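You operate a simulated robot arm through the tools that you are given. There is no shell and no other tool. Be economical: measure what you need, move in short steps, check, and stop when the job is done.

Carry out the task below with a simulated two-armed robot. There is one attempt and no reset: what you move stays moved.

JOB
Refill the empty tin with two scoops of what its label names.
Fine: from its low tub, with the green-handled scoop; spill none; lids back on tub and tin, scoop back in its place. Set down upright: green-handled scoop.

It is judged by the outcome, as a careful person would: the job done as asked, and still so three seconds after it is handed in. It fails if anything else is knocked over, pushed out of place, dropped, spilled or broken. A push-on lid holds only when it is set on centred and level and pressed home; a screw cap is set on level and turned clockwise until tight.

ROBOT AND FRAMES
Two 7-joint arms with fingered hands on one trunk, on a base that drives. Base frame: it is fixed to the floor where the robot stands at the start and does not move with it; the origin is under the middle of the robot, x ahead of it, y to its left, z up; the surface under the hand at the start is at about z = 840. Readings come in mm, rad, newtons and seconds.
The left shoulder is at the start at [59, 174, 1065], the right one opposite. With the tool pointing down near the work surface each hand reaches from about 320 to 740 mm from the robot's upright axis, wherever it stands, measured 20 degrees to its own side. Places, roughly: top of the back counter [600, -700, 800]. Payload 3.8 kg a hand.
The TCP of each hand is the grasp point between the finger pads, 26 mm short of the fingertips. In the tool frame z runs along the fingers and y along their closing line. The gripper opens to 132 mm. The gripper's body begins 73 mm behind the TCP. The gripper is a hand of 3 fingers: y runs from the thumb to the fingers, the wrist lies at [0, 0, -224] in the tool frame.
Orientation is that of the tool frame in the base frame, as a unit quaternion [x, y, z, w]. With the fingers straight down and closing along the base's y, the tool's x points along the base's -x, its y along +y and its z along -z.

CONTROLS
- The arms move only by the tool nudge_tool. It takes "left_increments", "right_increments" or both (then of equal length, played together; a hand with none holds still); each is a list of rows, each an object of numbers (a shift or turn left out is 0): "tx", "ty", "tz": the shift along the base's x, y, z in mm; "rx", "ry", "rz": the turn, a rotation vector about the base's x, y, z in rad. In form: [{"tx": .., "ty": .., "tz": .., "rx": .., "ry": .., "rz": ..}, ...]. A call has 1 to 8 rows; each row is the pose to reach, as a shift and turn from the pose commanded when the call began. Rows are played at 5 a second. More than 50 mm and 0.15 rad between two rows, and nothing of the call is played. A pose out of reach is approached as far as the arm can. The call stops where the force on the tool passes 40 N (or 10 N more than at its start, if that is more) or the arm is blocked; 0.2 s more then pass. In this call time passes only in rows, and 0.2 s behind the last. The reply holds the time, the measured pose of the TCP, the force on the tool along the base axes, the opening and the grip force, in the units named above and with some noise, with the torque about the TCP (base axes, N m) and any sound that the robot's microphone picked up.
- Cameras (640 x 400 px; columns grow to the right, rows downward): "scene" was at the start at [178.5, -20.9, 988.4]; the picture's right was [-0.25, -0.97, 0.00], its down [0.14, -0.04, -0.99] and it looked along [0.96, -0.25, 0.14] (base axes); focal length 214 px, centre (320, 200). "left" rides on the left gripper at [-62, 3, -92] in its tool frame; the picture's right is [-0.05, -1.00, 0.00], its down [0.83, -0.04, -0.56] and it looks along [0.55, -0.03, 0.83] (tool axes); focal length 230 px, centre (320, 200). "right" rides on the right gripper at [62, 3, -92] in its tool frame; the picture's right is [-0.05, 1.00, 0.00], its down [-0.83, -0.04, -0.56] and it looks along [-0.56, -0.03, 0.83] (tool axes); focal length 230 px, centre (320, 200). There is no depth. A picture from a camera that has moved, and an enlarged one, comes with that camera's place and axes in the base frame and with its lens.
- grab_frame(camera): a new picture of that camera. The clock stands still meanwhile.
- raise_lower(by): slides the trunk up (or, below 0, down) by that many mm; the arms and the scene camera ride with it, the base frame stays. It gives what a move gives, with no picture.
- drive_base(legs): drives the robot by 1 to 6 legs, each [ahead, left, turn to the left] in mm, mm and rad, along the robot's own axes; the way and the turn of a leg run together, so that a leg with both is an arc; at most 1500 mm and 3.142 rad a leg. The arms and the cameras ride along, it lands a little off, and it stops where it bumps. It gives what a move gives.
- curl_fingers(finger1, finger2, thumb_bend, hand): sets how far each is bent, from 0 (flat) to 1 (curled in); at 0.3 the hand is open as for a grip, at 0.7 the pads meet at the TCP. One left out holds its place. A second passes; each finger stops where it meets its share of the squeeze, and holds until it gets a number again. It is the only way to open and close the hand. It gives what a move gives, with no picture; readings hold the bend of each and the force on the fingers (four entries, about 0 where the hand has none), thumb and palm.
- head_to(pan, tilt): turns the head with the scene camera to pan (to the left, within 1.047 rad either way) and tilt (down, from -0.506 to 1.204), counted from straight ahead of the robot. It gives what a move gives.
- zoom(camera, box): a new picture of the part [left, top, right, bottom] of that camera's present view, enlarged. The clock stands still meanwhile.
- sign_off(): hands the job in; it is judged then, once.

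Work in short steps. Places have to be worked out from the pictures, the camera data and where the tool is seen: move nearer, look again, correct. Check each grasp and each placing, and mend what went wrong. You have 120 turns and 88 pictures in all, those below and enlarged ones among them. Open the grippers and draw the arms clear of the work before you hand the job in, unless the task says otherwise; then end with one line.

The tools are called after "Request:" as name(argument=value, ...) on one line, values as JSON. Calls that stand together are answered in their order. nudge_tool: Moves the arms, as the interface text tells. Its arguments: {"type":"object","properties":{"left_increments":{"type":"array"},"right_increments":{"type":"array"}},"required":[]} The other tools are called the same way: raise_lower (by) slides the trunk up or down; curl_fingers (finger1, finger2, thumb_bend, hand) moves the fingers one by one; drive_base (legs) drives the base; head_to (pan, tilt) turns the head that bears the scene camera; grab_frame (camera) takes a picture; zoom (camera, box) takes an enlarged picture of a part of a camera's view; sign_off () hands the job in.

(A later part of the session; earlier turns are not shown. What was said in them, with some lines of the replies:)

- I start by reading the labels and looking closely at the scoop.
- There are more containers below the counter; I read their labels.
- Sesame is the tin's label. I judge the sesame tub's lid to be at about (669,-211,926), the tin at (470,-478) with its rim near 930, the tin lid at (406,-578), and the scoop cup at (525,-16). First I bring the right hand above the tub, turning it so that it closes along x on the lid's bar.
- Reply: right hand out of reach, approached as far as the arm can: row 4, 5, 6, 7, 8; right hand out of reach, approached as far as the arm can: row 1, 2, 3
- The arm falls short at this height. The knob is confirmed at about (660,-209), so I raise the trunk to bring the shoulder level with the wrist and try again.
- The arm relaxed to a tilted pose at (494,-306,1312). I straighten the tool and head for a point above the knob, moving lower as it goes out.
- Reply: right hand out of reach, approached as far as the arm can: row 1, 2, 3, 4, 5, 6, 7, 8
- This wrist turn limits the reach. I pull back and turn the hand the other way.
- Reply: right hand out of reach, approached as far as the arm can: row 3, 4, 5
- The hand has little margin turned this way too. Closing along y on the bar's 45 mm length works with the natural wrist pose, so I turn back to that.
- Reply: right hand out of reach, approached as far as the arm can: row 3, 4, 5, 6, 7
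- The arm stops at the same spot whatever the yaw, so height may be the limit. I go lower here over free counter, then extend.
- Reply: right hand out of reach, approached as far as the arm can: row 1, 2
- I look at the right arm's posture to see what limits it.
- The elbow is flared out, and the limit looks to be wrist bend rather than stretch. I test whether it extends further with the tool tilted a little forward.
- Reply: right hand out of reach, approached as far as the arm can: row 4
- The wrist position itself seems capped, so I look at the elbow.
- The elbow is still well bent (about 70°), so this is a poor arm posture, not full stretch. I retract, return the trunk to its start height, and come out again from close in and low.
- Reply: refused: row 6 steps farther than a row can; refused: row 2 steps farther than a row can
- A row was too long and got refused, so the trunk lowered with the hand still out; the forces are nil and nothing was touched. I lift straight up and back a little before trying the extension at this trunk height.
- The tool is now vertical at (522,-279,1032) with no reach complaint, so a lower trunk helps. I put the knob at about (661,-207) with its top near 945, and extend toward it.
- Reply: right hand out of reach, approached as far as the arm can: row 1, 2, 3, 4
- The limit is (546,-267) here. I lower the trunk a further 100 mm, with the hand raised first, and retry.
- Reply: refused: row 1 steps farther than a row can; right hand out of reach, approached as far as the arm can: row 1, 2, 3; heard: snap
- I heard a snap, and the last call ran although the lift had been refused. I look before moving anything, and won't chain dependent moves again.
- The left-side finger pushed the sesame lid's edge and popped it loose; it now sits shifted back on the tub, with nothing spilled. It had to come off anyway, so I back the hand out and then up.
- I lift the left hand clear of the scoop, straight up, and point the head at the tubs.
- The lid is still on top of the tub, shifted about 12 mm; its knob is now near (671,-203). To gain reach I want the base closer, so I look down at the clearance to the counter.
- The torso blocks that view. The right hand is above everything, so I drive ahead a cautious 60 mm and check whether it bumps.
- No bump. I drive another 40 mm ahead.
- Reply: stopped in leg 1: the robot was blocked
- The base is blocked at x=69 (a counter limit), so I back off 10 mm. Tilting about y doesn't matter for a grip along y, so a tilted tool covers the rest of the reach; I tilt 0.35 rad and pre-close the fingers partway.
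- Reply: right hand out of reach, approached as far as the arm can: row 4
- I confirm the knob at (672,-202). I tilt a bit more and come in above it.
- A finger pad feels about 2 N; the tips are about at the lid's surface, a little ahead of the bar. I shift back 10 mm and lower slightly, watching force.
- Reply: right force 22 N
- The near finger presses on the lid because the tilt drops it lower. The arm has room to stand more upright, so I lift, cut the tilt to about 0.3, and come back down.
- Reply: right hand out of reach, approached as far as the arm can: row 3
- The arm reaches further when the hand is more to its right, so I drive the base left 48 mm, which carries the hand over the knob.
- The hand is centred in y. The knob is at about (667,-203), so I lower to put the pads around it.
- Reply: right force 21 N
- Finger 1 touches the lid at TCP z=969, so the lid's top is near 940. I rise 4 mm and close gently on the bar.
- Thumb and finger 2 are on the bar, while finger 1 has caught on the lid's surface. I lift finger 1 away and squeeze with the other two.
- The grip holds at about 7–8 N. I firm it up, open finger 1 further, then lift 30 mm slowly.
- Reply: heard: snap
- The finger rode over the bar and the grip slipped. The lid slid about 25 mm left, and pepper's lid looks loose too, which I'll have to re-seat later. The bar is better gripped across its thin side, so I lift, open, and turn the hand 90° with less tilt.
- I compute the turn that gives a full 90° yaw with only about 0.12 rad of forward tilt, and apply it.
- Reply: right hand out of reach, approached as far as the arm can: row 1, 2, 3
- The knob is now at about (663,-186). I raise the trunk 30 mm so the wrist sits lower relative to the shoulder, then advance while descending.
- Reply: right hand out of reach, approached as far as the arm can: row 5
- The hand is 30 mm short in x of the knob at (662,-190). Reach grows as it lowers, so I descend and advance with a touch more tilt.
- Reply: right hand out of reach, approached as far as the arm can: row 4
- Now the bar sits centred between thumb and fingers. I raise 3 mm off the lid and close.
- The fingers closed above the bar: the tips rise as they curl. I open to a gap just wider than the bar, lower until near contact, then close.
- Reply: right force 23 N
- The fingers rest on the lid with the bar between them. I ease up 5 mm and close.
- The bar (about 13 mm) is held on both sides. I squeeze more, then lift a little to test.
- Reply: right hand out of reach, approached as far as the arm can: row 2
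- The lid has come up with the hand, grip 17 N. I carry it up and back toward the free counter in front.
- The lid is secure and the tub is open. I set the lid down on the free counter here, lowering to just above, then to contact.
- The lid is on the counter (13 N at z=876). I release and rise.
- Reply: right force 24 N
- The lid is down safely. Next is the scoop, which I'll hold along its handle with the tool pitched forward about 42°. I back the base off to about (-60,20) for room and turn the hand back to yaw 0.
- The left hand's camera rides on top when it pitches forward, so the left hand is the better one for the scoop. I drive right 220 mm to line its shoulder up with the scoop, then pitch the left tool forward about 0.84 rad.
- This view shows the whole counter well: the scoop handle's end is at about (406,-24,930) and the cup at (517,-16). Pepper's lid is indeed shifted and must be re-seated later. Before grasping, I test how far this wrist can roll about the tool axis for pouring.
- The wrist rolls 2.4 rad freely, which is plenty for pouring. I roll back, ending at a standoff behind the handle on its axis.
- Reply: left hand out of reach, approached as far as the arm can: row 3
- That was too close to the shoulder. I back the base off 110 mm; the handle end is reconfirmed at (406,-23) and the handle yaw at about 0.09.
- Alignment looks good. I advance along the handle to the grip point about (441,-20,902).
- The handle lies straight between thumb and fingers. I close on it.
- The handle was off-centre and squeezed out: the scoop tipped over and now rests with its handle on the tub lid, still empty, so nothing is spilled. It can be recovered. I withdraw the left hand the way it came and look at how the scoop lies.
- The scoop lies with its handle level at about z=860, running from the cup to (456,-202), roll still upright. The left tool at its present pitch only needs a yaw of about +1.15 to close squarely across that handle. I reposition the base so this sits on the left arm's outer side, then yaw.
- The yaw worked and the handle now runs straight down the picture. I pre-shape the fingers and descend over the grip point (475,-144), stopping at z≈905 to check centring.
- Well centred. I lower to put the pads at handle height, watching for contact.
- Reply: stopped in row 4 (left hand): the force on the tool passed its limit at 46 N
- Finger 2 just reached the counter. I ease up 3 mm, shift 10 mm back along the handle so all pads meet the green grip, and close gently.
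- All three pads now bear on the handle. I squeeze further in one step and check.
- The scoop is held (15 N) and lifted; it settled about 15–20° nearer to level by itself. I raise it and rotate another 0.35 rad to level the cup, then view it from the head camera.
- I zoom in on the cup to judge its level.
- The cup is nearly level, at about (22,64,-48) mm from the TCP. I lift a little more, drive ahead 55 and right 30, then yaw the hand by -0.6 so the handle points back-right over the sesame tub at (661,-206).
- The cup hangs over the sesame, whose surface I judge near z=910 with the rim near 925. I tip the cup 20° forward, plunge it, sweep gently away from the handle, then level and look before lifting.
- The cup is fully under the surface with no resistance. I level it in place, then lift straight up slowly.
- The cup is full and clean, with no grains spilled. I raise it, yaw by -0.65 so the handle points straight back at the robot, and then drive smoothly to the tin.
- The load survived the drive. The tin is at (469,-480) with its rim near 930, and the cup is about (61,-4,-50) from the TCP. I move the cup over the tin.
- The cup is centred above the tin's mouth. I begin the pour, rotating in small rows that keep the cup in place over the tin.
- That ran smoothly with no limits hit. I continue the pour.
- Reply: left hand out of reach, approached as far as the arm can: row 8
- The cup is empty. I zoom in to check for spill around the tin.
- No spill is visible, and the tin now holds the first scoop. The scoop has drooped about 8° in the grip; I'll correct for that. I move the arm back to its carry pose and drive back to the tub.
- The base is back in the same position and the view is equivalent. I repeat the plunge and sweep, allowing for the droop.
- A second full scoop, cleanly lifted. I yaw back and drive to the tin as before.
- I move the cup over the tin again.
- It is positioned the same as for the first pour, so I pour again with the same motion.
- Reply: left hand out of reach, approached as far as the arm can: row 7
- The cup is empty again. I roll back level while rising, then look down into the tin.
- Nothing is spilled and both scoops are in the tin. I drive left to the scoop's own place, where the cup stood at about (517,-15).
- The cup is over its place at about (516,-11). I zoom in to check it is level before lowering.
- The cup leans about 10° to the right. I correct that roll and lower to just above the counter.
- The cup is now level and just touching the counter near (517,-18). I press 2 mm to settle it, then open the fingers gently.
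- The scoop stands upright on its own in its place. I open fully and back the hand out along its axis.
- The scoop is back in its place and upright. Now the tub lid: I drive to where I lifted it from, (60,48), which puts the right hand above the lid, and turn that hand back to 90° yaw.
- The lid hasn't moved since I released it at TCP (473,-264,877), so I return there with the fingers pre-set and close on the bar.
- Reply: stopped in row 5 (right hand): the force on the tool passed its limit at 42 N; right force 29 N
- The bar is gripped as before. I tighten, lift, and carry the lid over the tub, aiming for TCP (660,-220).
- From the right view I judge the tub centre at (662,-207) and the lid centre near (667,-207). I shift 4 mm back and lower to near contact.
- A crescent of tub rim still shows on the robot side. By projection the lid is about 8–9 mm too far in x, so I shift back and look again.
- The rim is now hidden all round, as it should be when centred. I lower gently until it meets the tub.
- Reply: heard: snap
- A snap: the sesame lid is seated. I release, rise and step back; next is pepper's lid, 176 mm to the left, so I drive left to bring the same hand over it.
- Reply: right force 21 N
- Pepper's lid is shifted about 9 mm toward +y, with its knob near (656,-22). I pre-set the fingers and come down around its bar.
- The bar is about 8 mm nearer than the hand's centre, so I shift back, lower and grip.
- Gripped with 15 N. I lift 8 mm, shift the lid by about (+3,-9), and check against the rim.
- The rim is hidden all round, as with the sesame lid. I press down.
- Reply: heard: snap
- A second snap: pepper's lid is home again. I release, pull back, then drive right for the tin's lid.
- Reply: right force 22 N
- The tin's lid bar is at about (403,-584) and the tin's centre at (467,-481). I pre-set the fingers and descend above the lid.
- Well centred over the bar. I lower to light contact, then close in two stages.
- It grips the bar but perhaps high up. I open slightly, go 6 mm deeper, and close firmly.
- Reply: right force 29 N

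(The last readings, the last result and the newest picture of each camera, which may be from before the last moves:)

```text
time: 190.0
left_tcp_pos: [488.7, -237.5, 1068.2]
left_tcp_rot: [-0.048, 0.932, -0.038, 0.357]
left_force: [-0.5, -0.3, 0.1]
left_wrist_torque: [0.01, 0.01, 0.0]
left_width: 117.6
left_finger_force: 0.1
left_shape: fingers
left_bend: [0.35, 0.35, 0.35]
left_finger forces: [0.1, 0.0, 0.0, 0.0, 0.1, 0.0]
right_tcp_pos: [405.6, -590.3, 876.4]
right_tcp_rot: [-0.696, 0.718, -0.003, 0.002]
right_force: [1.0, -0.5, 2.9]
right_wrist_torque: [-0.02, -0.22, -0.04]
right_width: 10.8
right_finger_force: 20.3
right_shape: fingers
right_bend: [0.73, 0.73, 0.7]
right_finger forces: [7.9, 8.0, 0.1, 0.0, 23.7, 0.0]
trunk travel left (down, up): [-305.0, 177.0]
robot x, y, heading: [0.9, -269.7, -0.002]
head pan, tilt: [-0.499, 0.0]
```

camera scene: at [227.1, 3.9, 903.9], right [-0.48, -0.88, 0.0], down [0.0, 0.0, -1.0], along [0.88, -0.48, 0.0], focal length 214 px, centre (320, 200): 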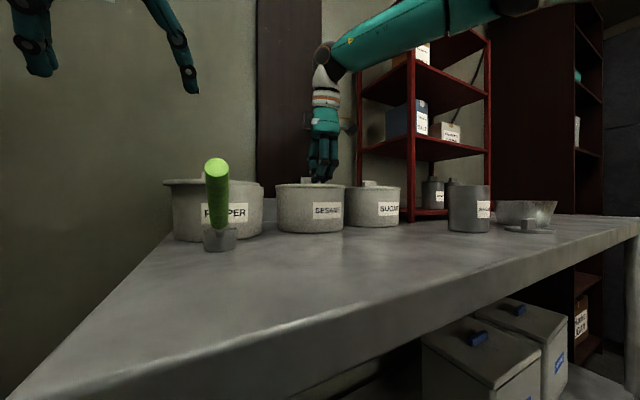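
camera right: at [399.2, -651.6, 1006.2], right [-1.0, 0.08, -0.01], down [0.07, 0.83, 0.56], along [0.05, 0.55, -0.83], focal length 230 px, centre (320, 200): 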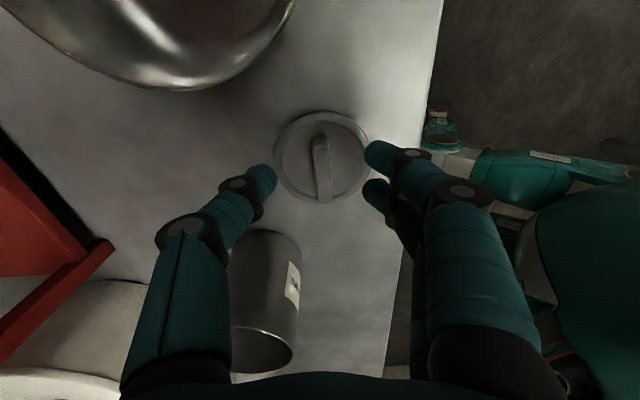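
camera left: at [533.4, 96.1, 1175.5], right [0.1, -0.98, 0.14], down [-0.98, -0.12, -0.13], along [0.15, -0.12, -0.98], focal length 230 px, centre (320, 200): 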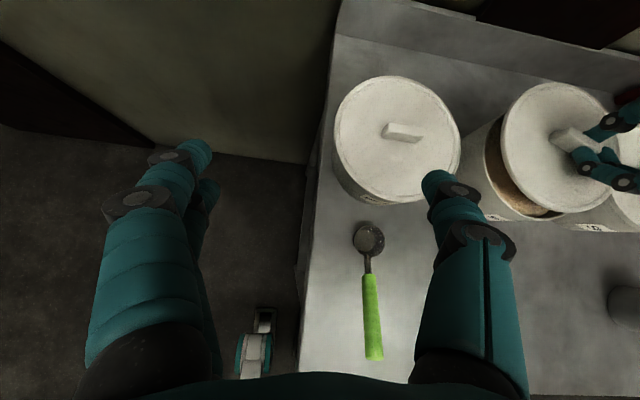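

A firm grip. The lid centre is about (0,+10) from the TCP and the tin centre is (467.5,-478.5), so I lift and carry it to TCP (467.5,-489), above the tin.

Request:
nudge_tool(right_increments=[{"tz": 30}, {"tz": 75}, {"tz": 120}, {"tx": 20, "ty": 33, "tz": 120}, {"tx": 40, "ty": 66, "tz": 120}, {"tx": 62, "ty": 101, "tz": 118}])

Request:
grab_frame(camera="right")

```text
time: 191.4
left_tcp_pos: [489.0, -236.7, 1066.5]
left_tcp_rot: [-0.049, 0.932, -0.037, 0.357]
left_force: [0.3, 0.2, -0.1]
left_wrist_torque: [0.02, 0.0, -0.03]
left_width: 117.8
left_finger_force: 0.0
left_shape: fingers
left_bend: [0.35, 0.35, 0.35]
left_finger forces: [0.0, 0.1, 0.0, 0.0, 0.0, 0.0]
right_tcp_pos: [467.4, -488.2, 994.5]
right_tcp_rot: [-0.696, 0.718, -0.001, 0.002]
right_force: [0.5, -0.3, -0.3]
right_wrist_torque: [0.01, 0.0, -0.03]
right_width: 10.9
right_finger_force: 16.5
right_shape: fingers
right_bend: [0.74, 0.74, 0.69]
right_finger forces: [8.3, 8.2, 0.0, 0.0, 16.4, 0.0]
trunk travel left (down, up): [-305.0, 177.0]
robot x, y, heading: [-1.1, -273.0, -0.008]
head pan, tilt: [-0.499, 0.0]
```

```text
4 pictures are left
camera right: at [461.8, -547.9, 1086.3], right [-1.0, 0.08, 0.0], down [0.07, 0.83, 0.56], along [0.05, 0.55, -0.83], focal length 230 px, centre (320, 200)
```

right: 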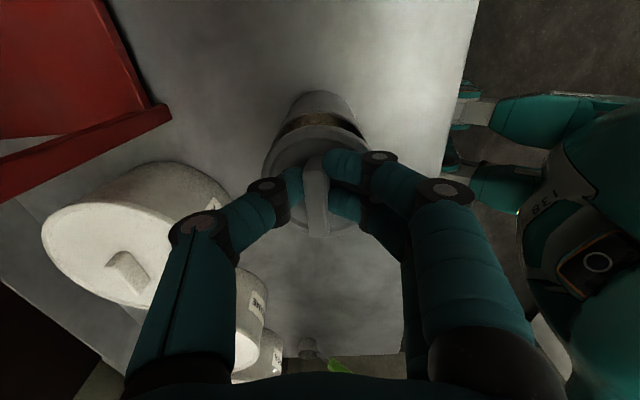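

The lid hangs over the tin. I zoom in to compare their edges.

Request:
zoom(camera="right", box=[240, 80, 400, 250])

```text
2.35 times, centred on (320, 165) of right
camera zoom: at [461.8, -547.9, 1086.3], right [-1.0, 0.08, 0.0], down [0.07, 0.83, 0.56], along [0.05, 0.55, -0.83], focal length 541 px, centre (320, 282)
```

zoom: 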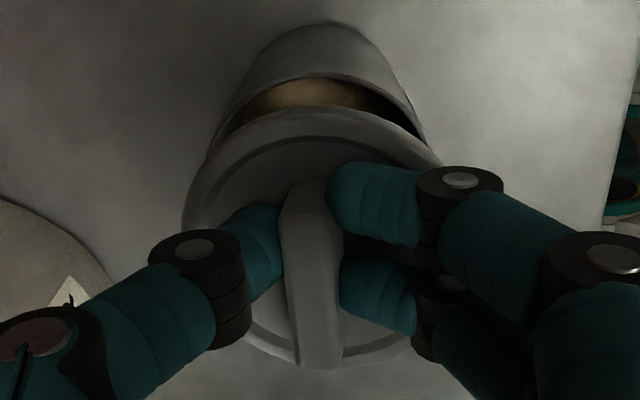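

By projection the lid centre is at about (466,-476) and the tin at (466,-477.5), so they are aligned within 2 mm. I shift 2 mm and lower to press it on.

Request:
nudge_tool(right_increments=[{"ty": -2, "tz": -10}, {"ty": -2, "tz": -20}, {"ty": -2, "tz": -26}, {"ty": -2, "tz": -30}, {"ty": -2, "tz": -34}])

```text
time: 192.6
left_tcp_pos: [487.4, -236.8, 1067.3]
left_tcp_rot: [-0.048, 0.931, -0.039, 0.359]
left_force: [-0.3, 0.5, 0.3]
left_wrist_torque: [-0.01, -0.04, 0.03]
left_width: 117.8
left_finger_force: 0.1
left_shape: fingers
left_bend: [0.35, 0.35, 0.35]
left_finger forces: [0.0, 0.0, 0.0, 0.0, 0.0, 0.1]
right_tcp_pos: [466.6, -489.9, 964.5]
right_tcp_rot: [-0.696, 0.718, -0.003, 0.006]
right_force: [0.5, -3.0, 29.9]
right_wrist_torque: [-0.26, -0.46, -0.07]
right_width: 11.2
right_finger_force: 29.5
right_shape: fingers
right_bend: [0.74, 0.73, 0.73]
right_finger forces: [10.6, 10.5, 0.0, 0.0, 38.6, 0.0]
trunk travel left (down, up): [-305.0, 177.0]
robot x, y, heading: [-3.4, -275.4, -0.001]
head pan, tilt: [-0.499, 0.0]
```

It's resting with 30 N but no snap yet. I press a little further.

Request:
nudge_tool(right_increments=[{"tz": -2}, {"tz": -4}, {"tz": -6}])

```text
time: 193.0
left_tcp_pos: [488.8, -238.9, 1067.1]
left_tcp_rot: [-0.049, 0.932, -0.037, 0.358]
left_force: [0.1, -0.2, -0.2]
left_wrist_torque: [0.0, -0.01, -0.01]
left_width: 117.9
left_finger_force: 0.1
left_shape: fingers
left_bend: [0.35, 0.35, 0.35]
left_finger forces: [0.0, 0.0, 0.1, 0.1, 0.0, 0.1]
right_tcp_pos: [468.3, -488.7, 964.2]
right_tcp_rot: [-0.696, 0.718, -0.004, 0.007]
right_force: [-4.0, -0.7, 16.8]
right_wrist_torque: [-0.07, -0.11, -0.01]
right_width: 10.9
right_finger_force: 25.1
right_shape: fingers
right_bend: [0.74, 0.74, 0.73]
right_finger forces: [11.2, 10.8, 0.1, 0.0, 28.8, 0.0]
trunk travel left (down, up): [-305.0, 177.0]
robot x, y, heading: [-2.3, -271.5, -0.006]
head pan, tilt: [-0.499, 0.0]
stopped in row 1 (right hand): the force on the tool passed its limit at 42 N (the readings are from after the stop); the commanded pose is now the measured one
```

Still no snap, so it may be resting off-centre. I check from the side with the head camera.

Request:
zoom(camera="scene", box=[275, 135, 395, 245])

```text
3.64 times, centred on (335, 190) of scene
camera zoom: at [163.6, -317.0, 903.8], right [-0.48, -0.88, 0.0], down [0.0, 0.0, -1.0], along [0.88, -0.48, 0.0], focal length 780 px, centre (266, 236)
```

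zoom: 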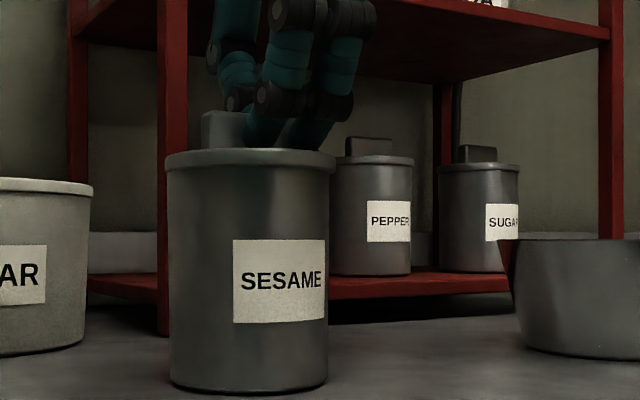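

The lid looks level and within a millimetre of centre sideways. To see whether it holds, I lift a few millimetres and read the weight: the tin comes along only if the lid is on.

Request:
nudge_tool(right_increments=[{"tz": 3}, {"tz": 6}])

```text
time: 193.6
left_tcp_pos: [487.9, -237.1, 1068.1]
left_tcp_rot: [-0.049, 0.932, -0.037, 0.357]
left_force: [-0.3, -0.7, -0.3]
left_wrist_torque: [0.02, 0.02, 0.0]
left_width: 118.0
left_finger_force: 0.1
left_shape: fingers
left_bend: [0.35, 0.35, 0.35]
left_finger forces: [0.0, 0.0, 0.1, 0.0, 0.0, 0.0]
right_tcp_pos: [466.8, -490.6, 967.5]
right_tcp_rot: [-0.696, 0.718, -0.003, 0.005]
right_force: [0.0, 0.0, 0.2]
right_wrist_torque: [0.0, 0.0, 0.02]
right_width: 11.1
right_finger_force: 15.9
right_shape: fingers
right_bend: [0.74, 0.74, 0.71]
right_finger forces: [7.7, 7.6, 0.0, 0.0, 15.7, 0.0]
trunk travel left (down, up): [-305.0, 177.0]
robot x, y, heading: [3.6, -276.3, -0.006]
head pan, tilt: [-0.499, 0.0]
```

The tin doesn't come along, so the lid isn't home. The torque while pressing showed contact on the +x/−y side, so the lid sits a few mm too far that way. I shift it by (-2.5,+2.5) and press again.

Request:
nudge_tool(right_increments=[{"tx": -1, "ty": 1, "tz": 3}, {"tx": -2.5, "ty": 2.5, "tz": 3}, {"tx": -2.5, "ty": 2.5, "tz": -1}, {"tx": -2.5, "ty": 2.5, "tz": -4}, {"tx": -2.5, "ty": 2.5, "tz": -7}, {"tx": -2.5, "ty": 2.5, "tz": -10}])

```text
time: 195.0
left_tcp_pos: [488.9, -237.3, 1067.1]
left_tcp_rot: [-0.049, 0.932, -0.037, 0.358]
left_force: [0.1, 0.8, 0.2]
left_wrist_torque: [0.04, 0.0, 0.01]
left_width: 117.5
left_finger_force: 0.1
left_shape: fingers
left_bend: [0.35, 0.35, 0.35]
left_finger forces: [0.0, 0.0, 0.0, 0.0, 0.1, 0.1]
right_tcp_pos: [467.3, -485.7, 965.1]
right_tcp_rot: [-0.696, 0.717, -0.008, 0.012]
right_force: [-2.7, -2.7, 18.2]
right_wrist_torque: [-0.16, -0.25, -0.06]
right_width: 11.4
right_finger_force: 25.3
right_shape: fingers
right_bend: [0.74, 0.73, 0.73]
right_finger forces: [10.8, 10.0, 0.1, 0.0, 30.2, 0.0]
trunk travel left (down, up): [-305.0, 177.0]
robot x, y, heading: [-0.2, -272.5, -0.003]
head pan, tilt: [-0.499, 0.0]
stopped in row 6 (right hand): the force on the tool passed its limit at 43 N (the readings are from after the stop); the commanded pose is now the measured one
```

The contact is still on the same side. I lift clear and move 5 mm along the one direction the side view couldn't resolve, toward the camera, then press again.

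Request:
nudge_tool(right_increments=[{"tz": 4}, {"tx": -2, "ty": 0, "tz": 6}, {"tx": -3.5, "ty": -0.6, "tz": 6}, {"tx": -3.5, "ty": -0.6, "tz": 2}, {"tx": -3.5, "ty": -0.6, "tz": -1}, {"tx": -3.5, "ty": -0.6, "tz": -4}, {"tx": -3.5, "ty": -0.6, "tz": -7}])

```text
time: 196.4
left_tcp_pos: [488.0, -239.2, 1067.7]
left_tcp_rot: [-0.047, 0.932, -0.038, 0.358]
left_force: [0.6, 0.2, -0.4]
left_wrist_torque: [-0.03, 0.01, -0.03]
left_width: 117.7
left_finger_force: 0.0
left_shape: fingers
left_bend: [0.35, 0.35, 0.35]
left_finger forces: [0.0, 0.1, 0.1, 0.1, 0.0, 0.0]
right_tcp_pos: [465.7, -487.1, 965.2]
right_tcp_rot: [-0.696, 0.718, -0.012, 0.019]
right_force: [-4.5, -2.3, 17.2]
right_wrist_torque: [-0.14, -0.17, -0.04]
right_width: 11.4
right_finger_force: 25.2
right_shape: fingers
right_bend: [0.74, 0.74, 0.73]
right_finger forces: [11.0, 10.1, 0.0, 0.0, 29.5, 0.0]
trunk travel left (down, up): [-305.0, 177.0]
robot x, y, heading: [-0.5, -272.2, -0.004]
head pan, tilt: [-0.499, 0.0]
stopped in row 7 (right hand): the force on the tool passed its limit at 44 N (the readings are from after the stop); the commanded pose is now the measured one
```

The tool has tilted slightly under load. I lift off, square it up, and use a zoom from the hand camera to measure the x-alignment.

Request:
nudge_tool(right_increments=[{"tz": 5, "rx": -0.005, "ry": 0.022}, {"tz": 6, "rx": -0.009, "ry": 0.044}])

Request:
zoom(camera="right", box=[250, 90, 390, 250])

```text
time: 197.0
left_tcp_pos: [488.7, -236.8, 1067.2]
left_tcp_rot: [-0.049, 0.932, -0.038, 0.357]
left_force: [0.3, 0.4, 0.0]
left_wrist_torque: [-0.02, -0.01, -0.04]
left_width: 117.8
left_finger_force: 0.1
left_shape: fingers
left_bend: [0.35, 0.35, 0.35]
left_finger forces: [0.0, 0.1, 0.0, 0.1, 0.1, 0.0]
right_tcp_pos: [465.9, -485.8, 967.8]
right_tcp_rot: [-0.697, 0.717, 0.003, -0.003]
right_force: [-0.1, -0.2, 0.7]
right_wrist_torque: [-0.01, -0.04, 0.02]
right_width: 11.3
right_finger_force: 17.4
right_shape: fingers
right_bend: [0.74, 0.74, 0.71]
right_finger forces: [7.9, 7.6, 0.0, 0.1, 18.8, 0.0]
trunk travel left (down, up): [-305.0, 177.0]
robot x, y, heading: [-2.5, -272.8, -0.004]
head pan, tilt: [-0.499, 0.0]
```

```text
2.50 times, centred on (320, 170) of right
camera zoom: at [460.9, -546.3, 1061.3], right [-1.0, 0.08, 0.01], down [0.07, 0.83, 0.55], along [0.04, 0.55, -0.83], focal length 575 px, centre (320, 275)
```

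zoom: 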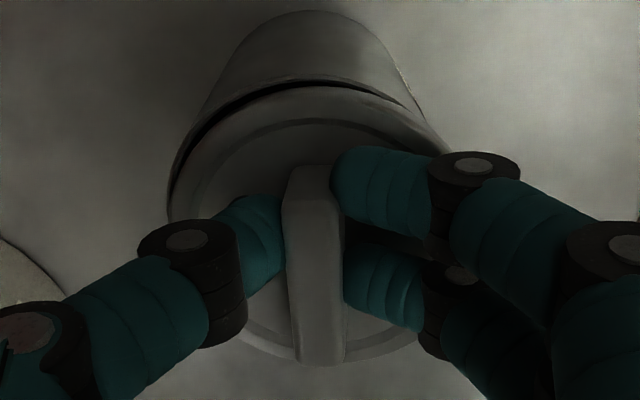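

Now it's clear: a dark gap shows on the +x/−y side, so my last shifts overcorrected. Both views agree on TCP ≈ (469.6,-489.5), so I go there with the tool square and press.

Request:
nudge_tool(right_increments=[{"tz": 3}, {"tx": 2, "ty": -2, "tz": 4, "ry": -0.005}, {"tx": 3.7, "ty": -3.7, "tz": 4, "ry": -0.005}, {"tx": 3.7, "ty": -3.7, "tz": 0, "ry": -0.005}, {"tx": 3.7, "ty": -3.7, "tz": -3, "ry": -0.005}, {"tx": 3.7, "ty": -3.7, "tz": -6, "ry": -0.005}, {"tx": 3.7, "ty": -3.7, "tz": -9, "ry": -0.005}, {"tx": 3.7, "ty": -3.7, "tz": -12, "ry": -0.005}])

```text
time: 198.7
left_tcp_pos: [488.4, -239.2, 1067.6]
left_tcp_rot: [-0.048, 0.932, -0.037, 0.358]
left_force: [-0.3, 1.2, 0.4]
left_wrist_torque: [0.02, 0.03, 0.0]
left_width: 117.9
left_finger_force: 0.0
left_shape: fingers
left_bend: [0.35, 0.35, 0.35]
left_finger forces: [0.0, 0.1, 0.0, 0.0, 0.0, 0.0]
right_tcp_pos: [471.4, -489.7, 966.2]
right_tcp_rot: [-0.696, 0.718, -0.005, 0.006]
right_force: [-3.3, -2.8, 18.6]
right_wrist_torque: [-0.08, -0.18, -0.01]
right_width: 11.2
right_finger_force: 24.7
right_shape: fingers
right_bend: [0.74, 0.73, 0.73]
right_finger forces: [10.7, 10.3, 0.0, 0.0, 29.1, 0.1]
trunk travel left (down, up): [-305.0, 177.0]
robot x, y, heading: [-2.0, -273.3, -0.003]
head pan, tilt: [-0.499, 0.0]
heard: snap
stopped in row 8 (right hand): the force on the tool passed its limit at 43 N (the readings are from after the stop); the commanded pose is now the measured one
```

A snap. I verify gently by lifting a few millimetres and reading the weight.

Request:
nudge_tool(right_increments=[{"tz": 3}, {"tz": 5}])

```text
time: 199.3
left_tcp_pos: [488.7, -238.3, 1066.3]
left_tcp_rot: [-0.047, 0.932, -0.038, 0.357]
left_force: [-0.5, -0.2, -0.6]
left_wrist_torque: [-0.01, 0.01, 0.03]
left_width: 117.5
left_finger_force: 0.1
left_shape: fingers
left_bend: [0.35, 0.35, 0.35]
left_finger forces: [0.1, 0.1, 0.0, 0.0, 0.0, 0.0]
right_tcp_pos: [471.1, -490.1, 967.8]
right_tcp_rot: [-0.696, 0.718, -0.003, 0.004]
right_force: [0.5, -0.6, 0.0]
right_wrist_torque: [-0.04, -0.02, -0.02]
right_width: 11.2
right_finger_force: 16.9
right_shape: fingers
right_bend: [0.74, 0.74, 0.71]
right_finger forces: [7.7, 7.6, 0.1, 0.0, 19.3, 0.0]
trunk travel left (down, up): [-305.0, 177.0]
robot x, y, heading: [-0.5, -274.3, -0.006]
head pan, tilt: [-0.499, 0.0]
heard: snap
```

A second snap on lifting: it had been on, and my test pulled it off. I press it home again at the same place and won't test it by pulling.

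Request:
nudge_tool(right_increments=[{"tz": -3}, {"tz": -5}, {"tz": -7}, {"tz": -9}])

```text
time: 200.3
left_tcp_pos: [486.7, -238.6, 1067.7]
left_tcp_rot: [-0.048, 0.932, -0.037, 0.358]
left_force: [-0.2, 1.4, 0.1]
left_wrist_torque: [0.02, -0.01, 0.02]
left_width: 118.0
left_finger_force: 0.0
left_shape: fingers
left_bend: [0.35, 0.35, 0.35]
left_finger forces: [0.0, 0.1, 0.1, 0.0, 0.0, 0.1]
right_tcp_pos: [472.4, -488.1, 965.3]
right_tcp_rot: [-0.696, 0.718, -0.007, 0.012]
right_force: [-2.1, -2.0, 16.8]
right_wrist_torque: [-0.13, -0.22, -0.04]
right_width: 11.2
right_finger_force: 25.5
right_shape: fingers
right_bend: [0.74, 0.74, 0.73]
right_finger forces: [10.4, 9.8, 0.0, 0.1, 30.8, 0.0]
trunk travel left (down, up): [-305.0, 177.0]
robot x, y, heading: [1.5, -274.2, -0.007]
head pan, tilt: [-0.499, 0.0]
stopped in row 4 (right hand): the force on the tool passed its limit at 42 N (the readings are from after the stop); the commanded pose is now the measured one
```

No snap this time; the tool had tilted under load. I lift off, square up, return to exactly the position that worked, and press slowly.

Request:
nudge_tool(right_increments=[{"tz": 5, "ry": 0.015}, {"tx": -1.5, "ty": -0.7, "tz": 7, "ry": 0.03}, {"tx": -2.8, "ty": -1.4, "tz": 7, "ry": 0.03}, {"tx": -2.8, "ty": -1.4, "tz": 3, "ry": 0.03}, {"tx": -2.8, "ty": -1.4, "tz": 0, "ry": 0.03}, {"tx": -2.8, "ty": -1.4, "tz": -3, "ry": 0.03}, {"tx": -2.8, "ty": -1.4, "tz": -6, "ry": 0.03}, {"tx": -2.8, "ty": -1.4, "tz": -9, "ry": 0.03}])

```text
time: 201.9
left_tcp_pos: [489.0, -238.4, 1067.4]
left_tcp_rot: [-0.048, 0.931, -0.038, 0.359]
left_force: [0.4, 0.5, 0.2]
left_wrist_torque: [0.0, 0.03, 0.03]
left_width: 117.8
left_finger_force: 0.0
left_shape: fingers
left_bend: [0.35, 0.35, 0.35]
left_finger forces: [0.0, 0.0, 0.0, 0.0, 0.0, 0.0]
right_tcp_pos: [471.0, -489.4, 965.9]
right_tcp_rot: [-0.696, 0.718, 0.002, 0.006]
right_force: [-3.8, -3.5, 16.4]
right_wrist_torque: [-0.09, -0.1, -0.03]
right_width: 10.9
right_finger_force: 26.0
right_shape: fingers
right_bend: [0.74, 0.74, 0.73]
right_finger forces: [11.2, 10.9, 0.0, 0.0, 30.1, 0.0]
trunk travel left (down, up): [-305.0, 177.0]
robot x, y, heading: [3.6, -275.2, -0.009]
head pan, tilt: [-0.499, 0.0]
stopped in row 7 (right hand): the force on the tool passed its limit at 43 N (the readings are from after the stop); the commanded pose is now the measured one
```

Still ambiguous. Gripping presses about 10 mm off the lid's centre, which tends to tip it, so I release, rise and use my last picture to see how the lid sits.

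Request:
curl_fingers(hand="right", finger1=0.58, finger2=0.58, thumb_bend=0.58)

Request:
nudge_tool(right_increments=[{"tz": 8}, {"tz": 25}, {"tz": 40}])

Request:
zoom(camera="right", box=[250, 90, 390, 250])

```text
time: 202.3
left_tcp_pos: [487.8, -238.3, 1066.3]
left_tcp_rot: [-0.048, 0.932, -0.038, 0.358]
left_force: [0.4, -0.2, 0.2]
left_wrist_torque: [0.0, 0.03, -0.01]
left_width: 118.0
left_finger_force: 0.0
left_shape: fingers
left_bend: [0.35, 0.35, 0.35]
left_finger forces: [0.0, 0.0, 0.0, 0.0, 0.0, 0.0]
right_tcp_pos: [474.1, -487.9, 969.4]
right_tcp_rot: [-0.697, 0.717, -0.003, 0.012]
right_force: [1.1, -1.8, 26.8]
right_wrist_torque: [-0.15, 0.11, 0.03]
right_width: 30.5
right_finger_force: 13.6
right_shape: fingers
right_bend: [0.63, 0.62, 0.6]
right_finger forces: [10.0, 8.5, 0.0, 0.0, 9.0, 0.0]
trunk travel left (down, up): [-305.0, 177.0]
robot x, y, heading: [-4.1, -272.5, -0.008]
head pan, tilt: [-0.499, 0.0]
stopped (right hand): the force on the tool passed its limit at 43 N (the readings are from after the stop); the commanded pose is now the measured one
```

```text
time: 203.1
left_tcp_pos: [488.9, -237.2, 1066.7]
left_tcp_rot: [-0.048, 0.932, -0.037, 0.357]
left_force: [-0.1, 0.3, -0.1]
left_wrist_torque: [0.0, 0.01, 0.01]
left_width: 118.1
left_finger_force: 0.0
left_shape: fingers
left_bend: [0.35, 0.35, 0.35]
left_finger forces: [0.0, 0.1, 0.1, 0.1, 0.0, 0.1]
right_tcp_pos: [473.4, -489.4, 1005.1]
right_tcp_rot: [-0.697, 0.717, 0.0, 0.008]
right_force: [0.0, 0.6, 1.3]
right_wrist_torque: [-0.02, 0.01, -0.01]
right_width: 43.8
right_finger_force: 0.0
right_shape: fingers
right_bend: [0.57, 0.57, 0.57]
right_finger forces: [0.0, 0.0, 0.0, 0.0, 0.1, 0.0]
trunk travel left (down, up): [-305.0, 177.0]
robot x, y, heading: [-9.1, -272.3, -0.007]
head pan, tilt: [-0.499, 0.0]
heard: snap
```

```text
2.50 times, centred on (320, 170) of right
camera zoom: at [466.1, -551.3, 1097.7], right [-1.0, 0.08, -0.01], down [0.06, 0.82, 0.57], along [0.05, 0.56, -0.82], focal length 575 px, centre (320, 275)
```

zoom: 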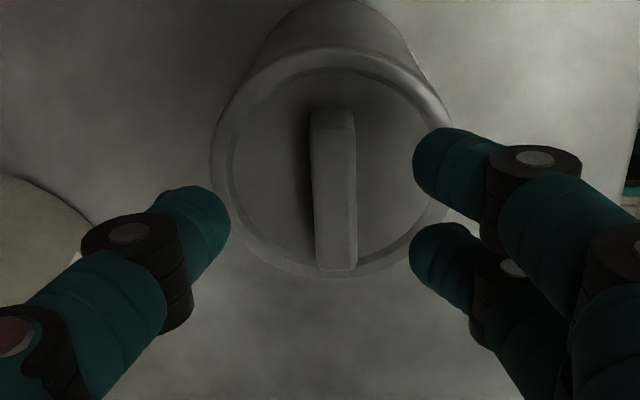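

The lid now looks centred and level with no gap, and I heard another snap as the fingers pressed evenly. To be sure it's home, I press down evenly with the open fingertips on both sides of the bar, centred on the lid.

Request:
nudge_tool(right_increments=[{"tx": -4, "ty": 9, "tz": -10, "rx": -0.011, "ry": 0.011}, {"tx": -4, "ty": 9, "tz": -25, "rx": -0.011, "ry": 0.011}, {"tx": -4, "ty": 9, "tz": -33, "rx": -0.011, "ry": 0.011}, {"tx": -4, "ty": 9, "tz": -37, "rx": -0.011, "ry": 0.011}, {"tx": -4, "ty": 9, "tz": -40, "rx": -0.011, "ry": 0.011}, {"tx": -4, "ty": 9, "tz": -43, "rx": -0.011, "ry": 0.011}, {"tx": -4, "ty": 9, "tz": -46, "rx": -0.011, "ry": 0.011}])

```text
time: 204.4
left_tcp_pos: [488.9, -238.9, 1066.9]
left_tcp_rot: [-0.047, 0.932, -0.038, 0.358]
left_force: [0.0, 0.5, -0.5]
left_wrist_torque: [0.02, 0.02, -0.01]
left_width: 117.7
left_finger_force: 0.1
left_shape: fingers
left_bend: [0.35, 0.35, 0.35]
left_finger forces: [0.0, 0.1, 0.0, 0.0, 0.1, 0.0]
right_tcp_pos: [470.7, -478.8, 971.9]
right_tcp_rot: [-0.696, 0.718, -0.003, 0.006]
right_force: [-2.0, -2.3, 19.8]
right_wrist_torque: [-0.13, 0.65, 0.1]
right_width: 45.0
right_finger_force: 9.3
right_shape: fingers
right_bend: [0.59, 0.58, 0.57]
right_finger forces: [10.7, 7.9, 0.0, 0.1, 0.4, 0.1]
trunk travel left (down, up): [-305.0, 177.0]
robot x, y, heading: [1.1, -274.5, -0.003]
head pan, tilt: [-0.499, 0.0]
stopped in row 6 (right hand): the force on the tool passed its limit at 45 N (the readings are from after the stop); the commanded pose is now the measured one
```

Each change of a lid's state has made one snap: on, off, and now on again, and this even press caused no further change, so the lid is on. I rise straight up, watching that there's no further snap.

Request:
nudge_tool(right_increments=[{"tz": 5}, {"tz": 15}, {"tz": 40}, {"tz": 75}, {"tz": 100}])

```text
time: 205.6
left_tcp_pos: [487.1, -239.0, 1066.9]
left_tcp_rot: [-0.048, 0.932, -0.038, 0.357]
left_force: [-0.4, -0.1, 0.2]
left_wrist_torque: [0.02, -0.01, 0.0]
left_width: 117.7
left_finger_force: 0.1
left_shape: fingers
left_bend: [0.35, 0.35, 0.35]
left_finger forces: [0.0, 0.1, 0.0, 0.0, 0.1, 0.1]
right_tcp_pos: [471.3, -481.2, 1068.5]
right_tcp_rot: [-0.697, 0.717, -0.002, 0.004]
right_force: [-0.8, -0.3, 0.8]
right_wrist_torque: [-0.01, 0.0, 0.02]
right_width: 44.5
right_finger_force: 0.1
right_shape: fingers
right_bend: [0.57, 0.57, 0.57]
right_finger forces: [0.1, 0.0, 0.1, 0.0, 0.0, 0.0]
trunk travel left (down, up): [-305.0, 177.0]
robot x, y, heading: [-3.8, -275.4, -0.012]
head pan, tilt: [-0.499, 0.0]
```

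For certainty I press once more, on the centre of the bar with closed fingers. If it's already home this changes nothing.

Request:
curl_fingers(hand="right", finger1=0.78, finger2=0.78, thumb_bend=0.78)

Request:
nudge_tool(right_increments=[{"tx": -2, "ty": 1.5, "tz": -40}, {"tx": -2, "ty": 1.5, "tz": -75}, {"tx": -2, "ty": 1.5, "tz": -84}, {"tx": -2, "ty": 1.5, "tz": -89}, {"tx": -2, "ty": 1.5, "tz": -94}, {"tx": -2, "ty": 1.5, "tz": -98}, {"tx": -2, "ty": 1.5, "tz": -102}, {"tx": -2, "ty": 1.5, "tz": -106}])

```text
time: 206.6
left_tcp_pos: [488.1, -238.2, 1066.8]
left_tcp_rot: [-0.048, 0.932, -0.037, 0.357]
left_force: [0.2, 0.2, -0.8]
left_wrist_torque: [0.04, 0.0, 0.02]
left_width: 117.7
left_finger_force: 0.1
left_shape: fingers
left_bend: [0.35, 0.35, 0.35]
left_finger forces: [0.0, 0.1, 0.0, 0.0, 0.0, 0.0]
right_tcp_pos: [470.8, -480.5, 1068.8]
right_tcp_rot: [-0.696, 0.718, -0.002, 0.004]
right_force: [0.6, 0.0, -0.9]
right_wrist_torque: [0.0, 0.02, -0.02]
right_width: 0.0
right_finger_force: 0.1
right_shape: fingers
right_bend: [0.76, 0.76, 0.75]
right_finger forces: [0.0, 0.1, 0.0, 0.0, 0.1, 0.1]
trunk travel left (down, up): [-305.0, 177.0]
robot x, y, heading: [-3.2, -273.1, -0.008]
head pan, tilt: [-0.499, 0.0]
```

```text
time: 208.0
left_tcp_pos: [487.0, -239.2, 1066.6]
left_tcp_rot: [-0.047, 0.932, -0.039, 0.358]
left_force: [0.8, -0.7, 0.7]
left_wrist_torque: [-0.02, 0.01, 0.01]
left_width: 117.7
left_finger_force: 0.0
left_shape: fingers
left_bend: [0.35, 0.35, 0.35]
left_finger forces: [0.1, 0.1, 0.0, 0.0, 0.0, 0.0]
right_tcp_pos: [470.2, -478.5, 979.4]
right_tcp_rot: [-0.696, 0.718, -0.007, 0.015]
right_force: [-1.3, -2.5, 17.3]
right_wrist_torque: [-0.12, 0.01, 0.01]
right_width: 0.1
right_finger_force: 15.9
right_shape: fingers
right_bend: [0.76, 0.76, 0.78]
right_finger forces: [0.0, 0.0, 0.1, 0.0, 32.0, 0.0]
trunk travel left (down, up): [-305.0, 177.0]
robot x, y, heading: [-2.3, -273.1, -0.006]
head pan, tilt: [-0.499, 0.0]
stopped in row 6 (right hand): the force on the tool passed its limit at 45 N (the readings are from after the stop); the commanded pose is now the measured one
```

A central press past 40 N caused no snap, which fits a lid that is already home. I rise, open both hands, and draw the robot back clear of the work.

Request:
nudge_tool(right_increments=[{"tz": 10}, {"tz": 50}, {"tz": 90}, {"tx": -30, "tz": 110}])

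Request:
curl_fingers(hand="right", finger1=0.3, finger2=0.3, thumb_bend=0.3)

Request:
curl_fingers(hand="left", finger1=0.3, finger2=0.3, thumb_bend=0.3)

Request:
drive_base(legs=[[-250, 0, 0]])

```text
time: 209.0
left_tcp_pos: [488.0, -238.2, 1068.2]
left_tcp_rot: [-0.047, 0.931, -0.038, 0.359]
left_force: [0.3, -0.2, -0.5]
left_wrist_torque: [-0.03, -0.02, 0.0]
left_width: 117.9
left_finger_force: 0.1
left_shape: fingers
left_bend: [0.35, 0.35, 0.35]
left_finger forces: [0.0, 0.0, 0.0, 0.1, 0.0, 0.0]
right_tcp_pos: [439.0, -478.6, 1088.7]
right_tcp_rot: [-0.696, 0.718, -0.006, 0.011]
right_force: [-0.7, -0.7, -0.8]
right_wrist_torque: [0.01, 0.0, -0.02]
right_width: 0.0
right_finger_force: 0.0
right_shape: fingers
right_bend: [0.76, 0.76, 0.76]
right_finger forces: [0.1, 0.0, 0.0, 0.0, 0.0, 0.0]
trunk travel left (down, up): [-305.0, 177.0]
robot x, y, heading: [-1.6, -277.3, -0.009]
head pan, tilt: [-0.499, 0.0]
```

```text
time: 210.0
left_tcp_pos: [488.5, -239.2, 1066.8]
left_tcp_rot: [-0.047, 0.932, -0.038, 0.358]
left_force: [0.5, -0.4, 0.3]
left_wrist_torque: [0.02, 0.0, -0.04]
left_width: 117.6
left_finger_force: 0.1
left_shape: fingers
left_bend: [0.35, 0.35, 0.35]
left_finger forces: [0.1, 0.1, 0.1, 0.0, 0.0, 0.0]
right_tcp_pos: [440.7, -478.8, 1087.8]
right_tcp_rot: [-0.696, 0.718, -0.006, 0.011]
right_force: [-0.5, -0.4, 0.5]
right_wrist_torque: [0.0, 0.01, 0.02]
right_width: 134.1
right_finger_force: 0.1
right_shape: fingers
right_bend: [0.3, 0.3, 0.3]
right_finger forces: [0.1, 0.0, 0.0, 0.0, 0.0, 0.1]
trunk travel left (down, up): [-305.0, 177.0]
robot x, y, heading: [-1.4, -273.6, -0.007]
head pan, tilt: [-0.499, 0.0]
```

```text
time: 211.0
left_tcp_pos: [488.5, -238.7, 1066.1]
left_tcp_rot: [-0.047, 0.932, -0.038, 0.358]
left_force: [1.2, 0.3, -0.7]
left_wrist_torque: [-0.01, 0.01, 0.04]
left_width: 134.1
left_finger_force: 0.1
left_shape: fingers
left_bend: [0.3, 0.3, 0.3]
left_finger forces: [0.1, 0.1, 0.0, 0.1, 0.1, 0.0]
right_tcp_pos: [440.9, -478.7, 1089.1]
right_tcp_rot: [-0.696, 0.718, -0.006, 0.012]
right_force: [-0.3, -0.6, -0.5]
right_wrist_torque: [0.0, 0.01, 0.02]
right_width: 133.8
right_finger_force: 0.1
right_shape: fingers
right_bend: [0.3, 0.3, 0.3]
right_finger forces: [0.0, 0.0, 0.1, 0.0, 0.0, 0.1]
trunk travel left (down, up): [-305.0, 177.0]
robot x, y, heading: [-4.7, -273.7, -0.006]
head pan, tilt: [-0.499, 0.0]
```

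```text
time: 212.8
left_tcp_pos: [236.5, -238.0, 1066.9]
left_tcp_rot: [-0.048, 0.932, -0.038, 0.358]
left_force: [0.2, 0.2, 0.7]
left_wrist_torque: [0.02, -0.01, -0.01]
left_width: 134.1
left_finger_force: 0.1
left_shape: fingers
left_bend: [0.3, 0.3, 0.3]
left_finger forces: [0.1, 0.0, 0.0, 0.1, 0.0, 0.0]
right_tcp_pos: [189.3, -478.3, 1088.4]
right_tcp_rot: [-0.696, 0.718, -0.005, 0.012]
right_force: [-1.5, -0.1, 0.2]
right_wrist_torque: [0.01, -0.01, 0.05]
right_width: 134.0
right_finger_force: 0.1
right_shape: fingers
right_bend: [0.3, 0.3, 0.3]
right_finger forces: [0.1, 0.0, 0.1, 0.0, 0.1, 0.1]
trunk travel left (down, up): [-305.0, 177.0]
robot x, y, heading: [-255.9, -275.2, -0.007]
head pan, tilt: [-0.499, 0.0]
```

Both hands are open and clear of the work, so I hand the job in.

Request:
sign_off()

```text
The job is handed in.
```

The tin has two scoops of sesame from its low tub, I saw no spill, and the green-handled scoop is back in its place, upright. The tub's lid is on; the tin's lid I believe is on, but I judged that from its snaps and had no pictures left to check. Along the way I knocked pepper's lid loose (re-seated with a snap) and tipped the scoop over while it was empty.
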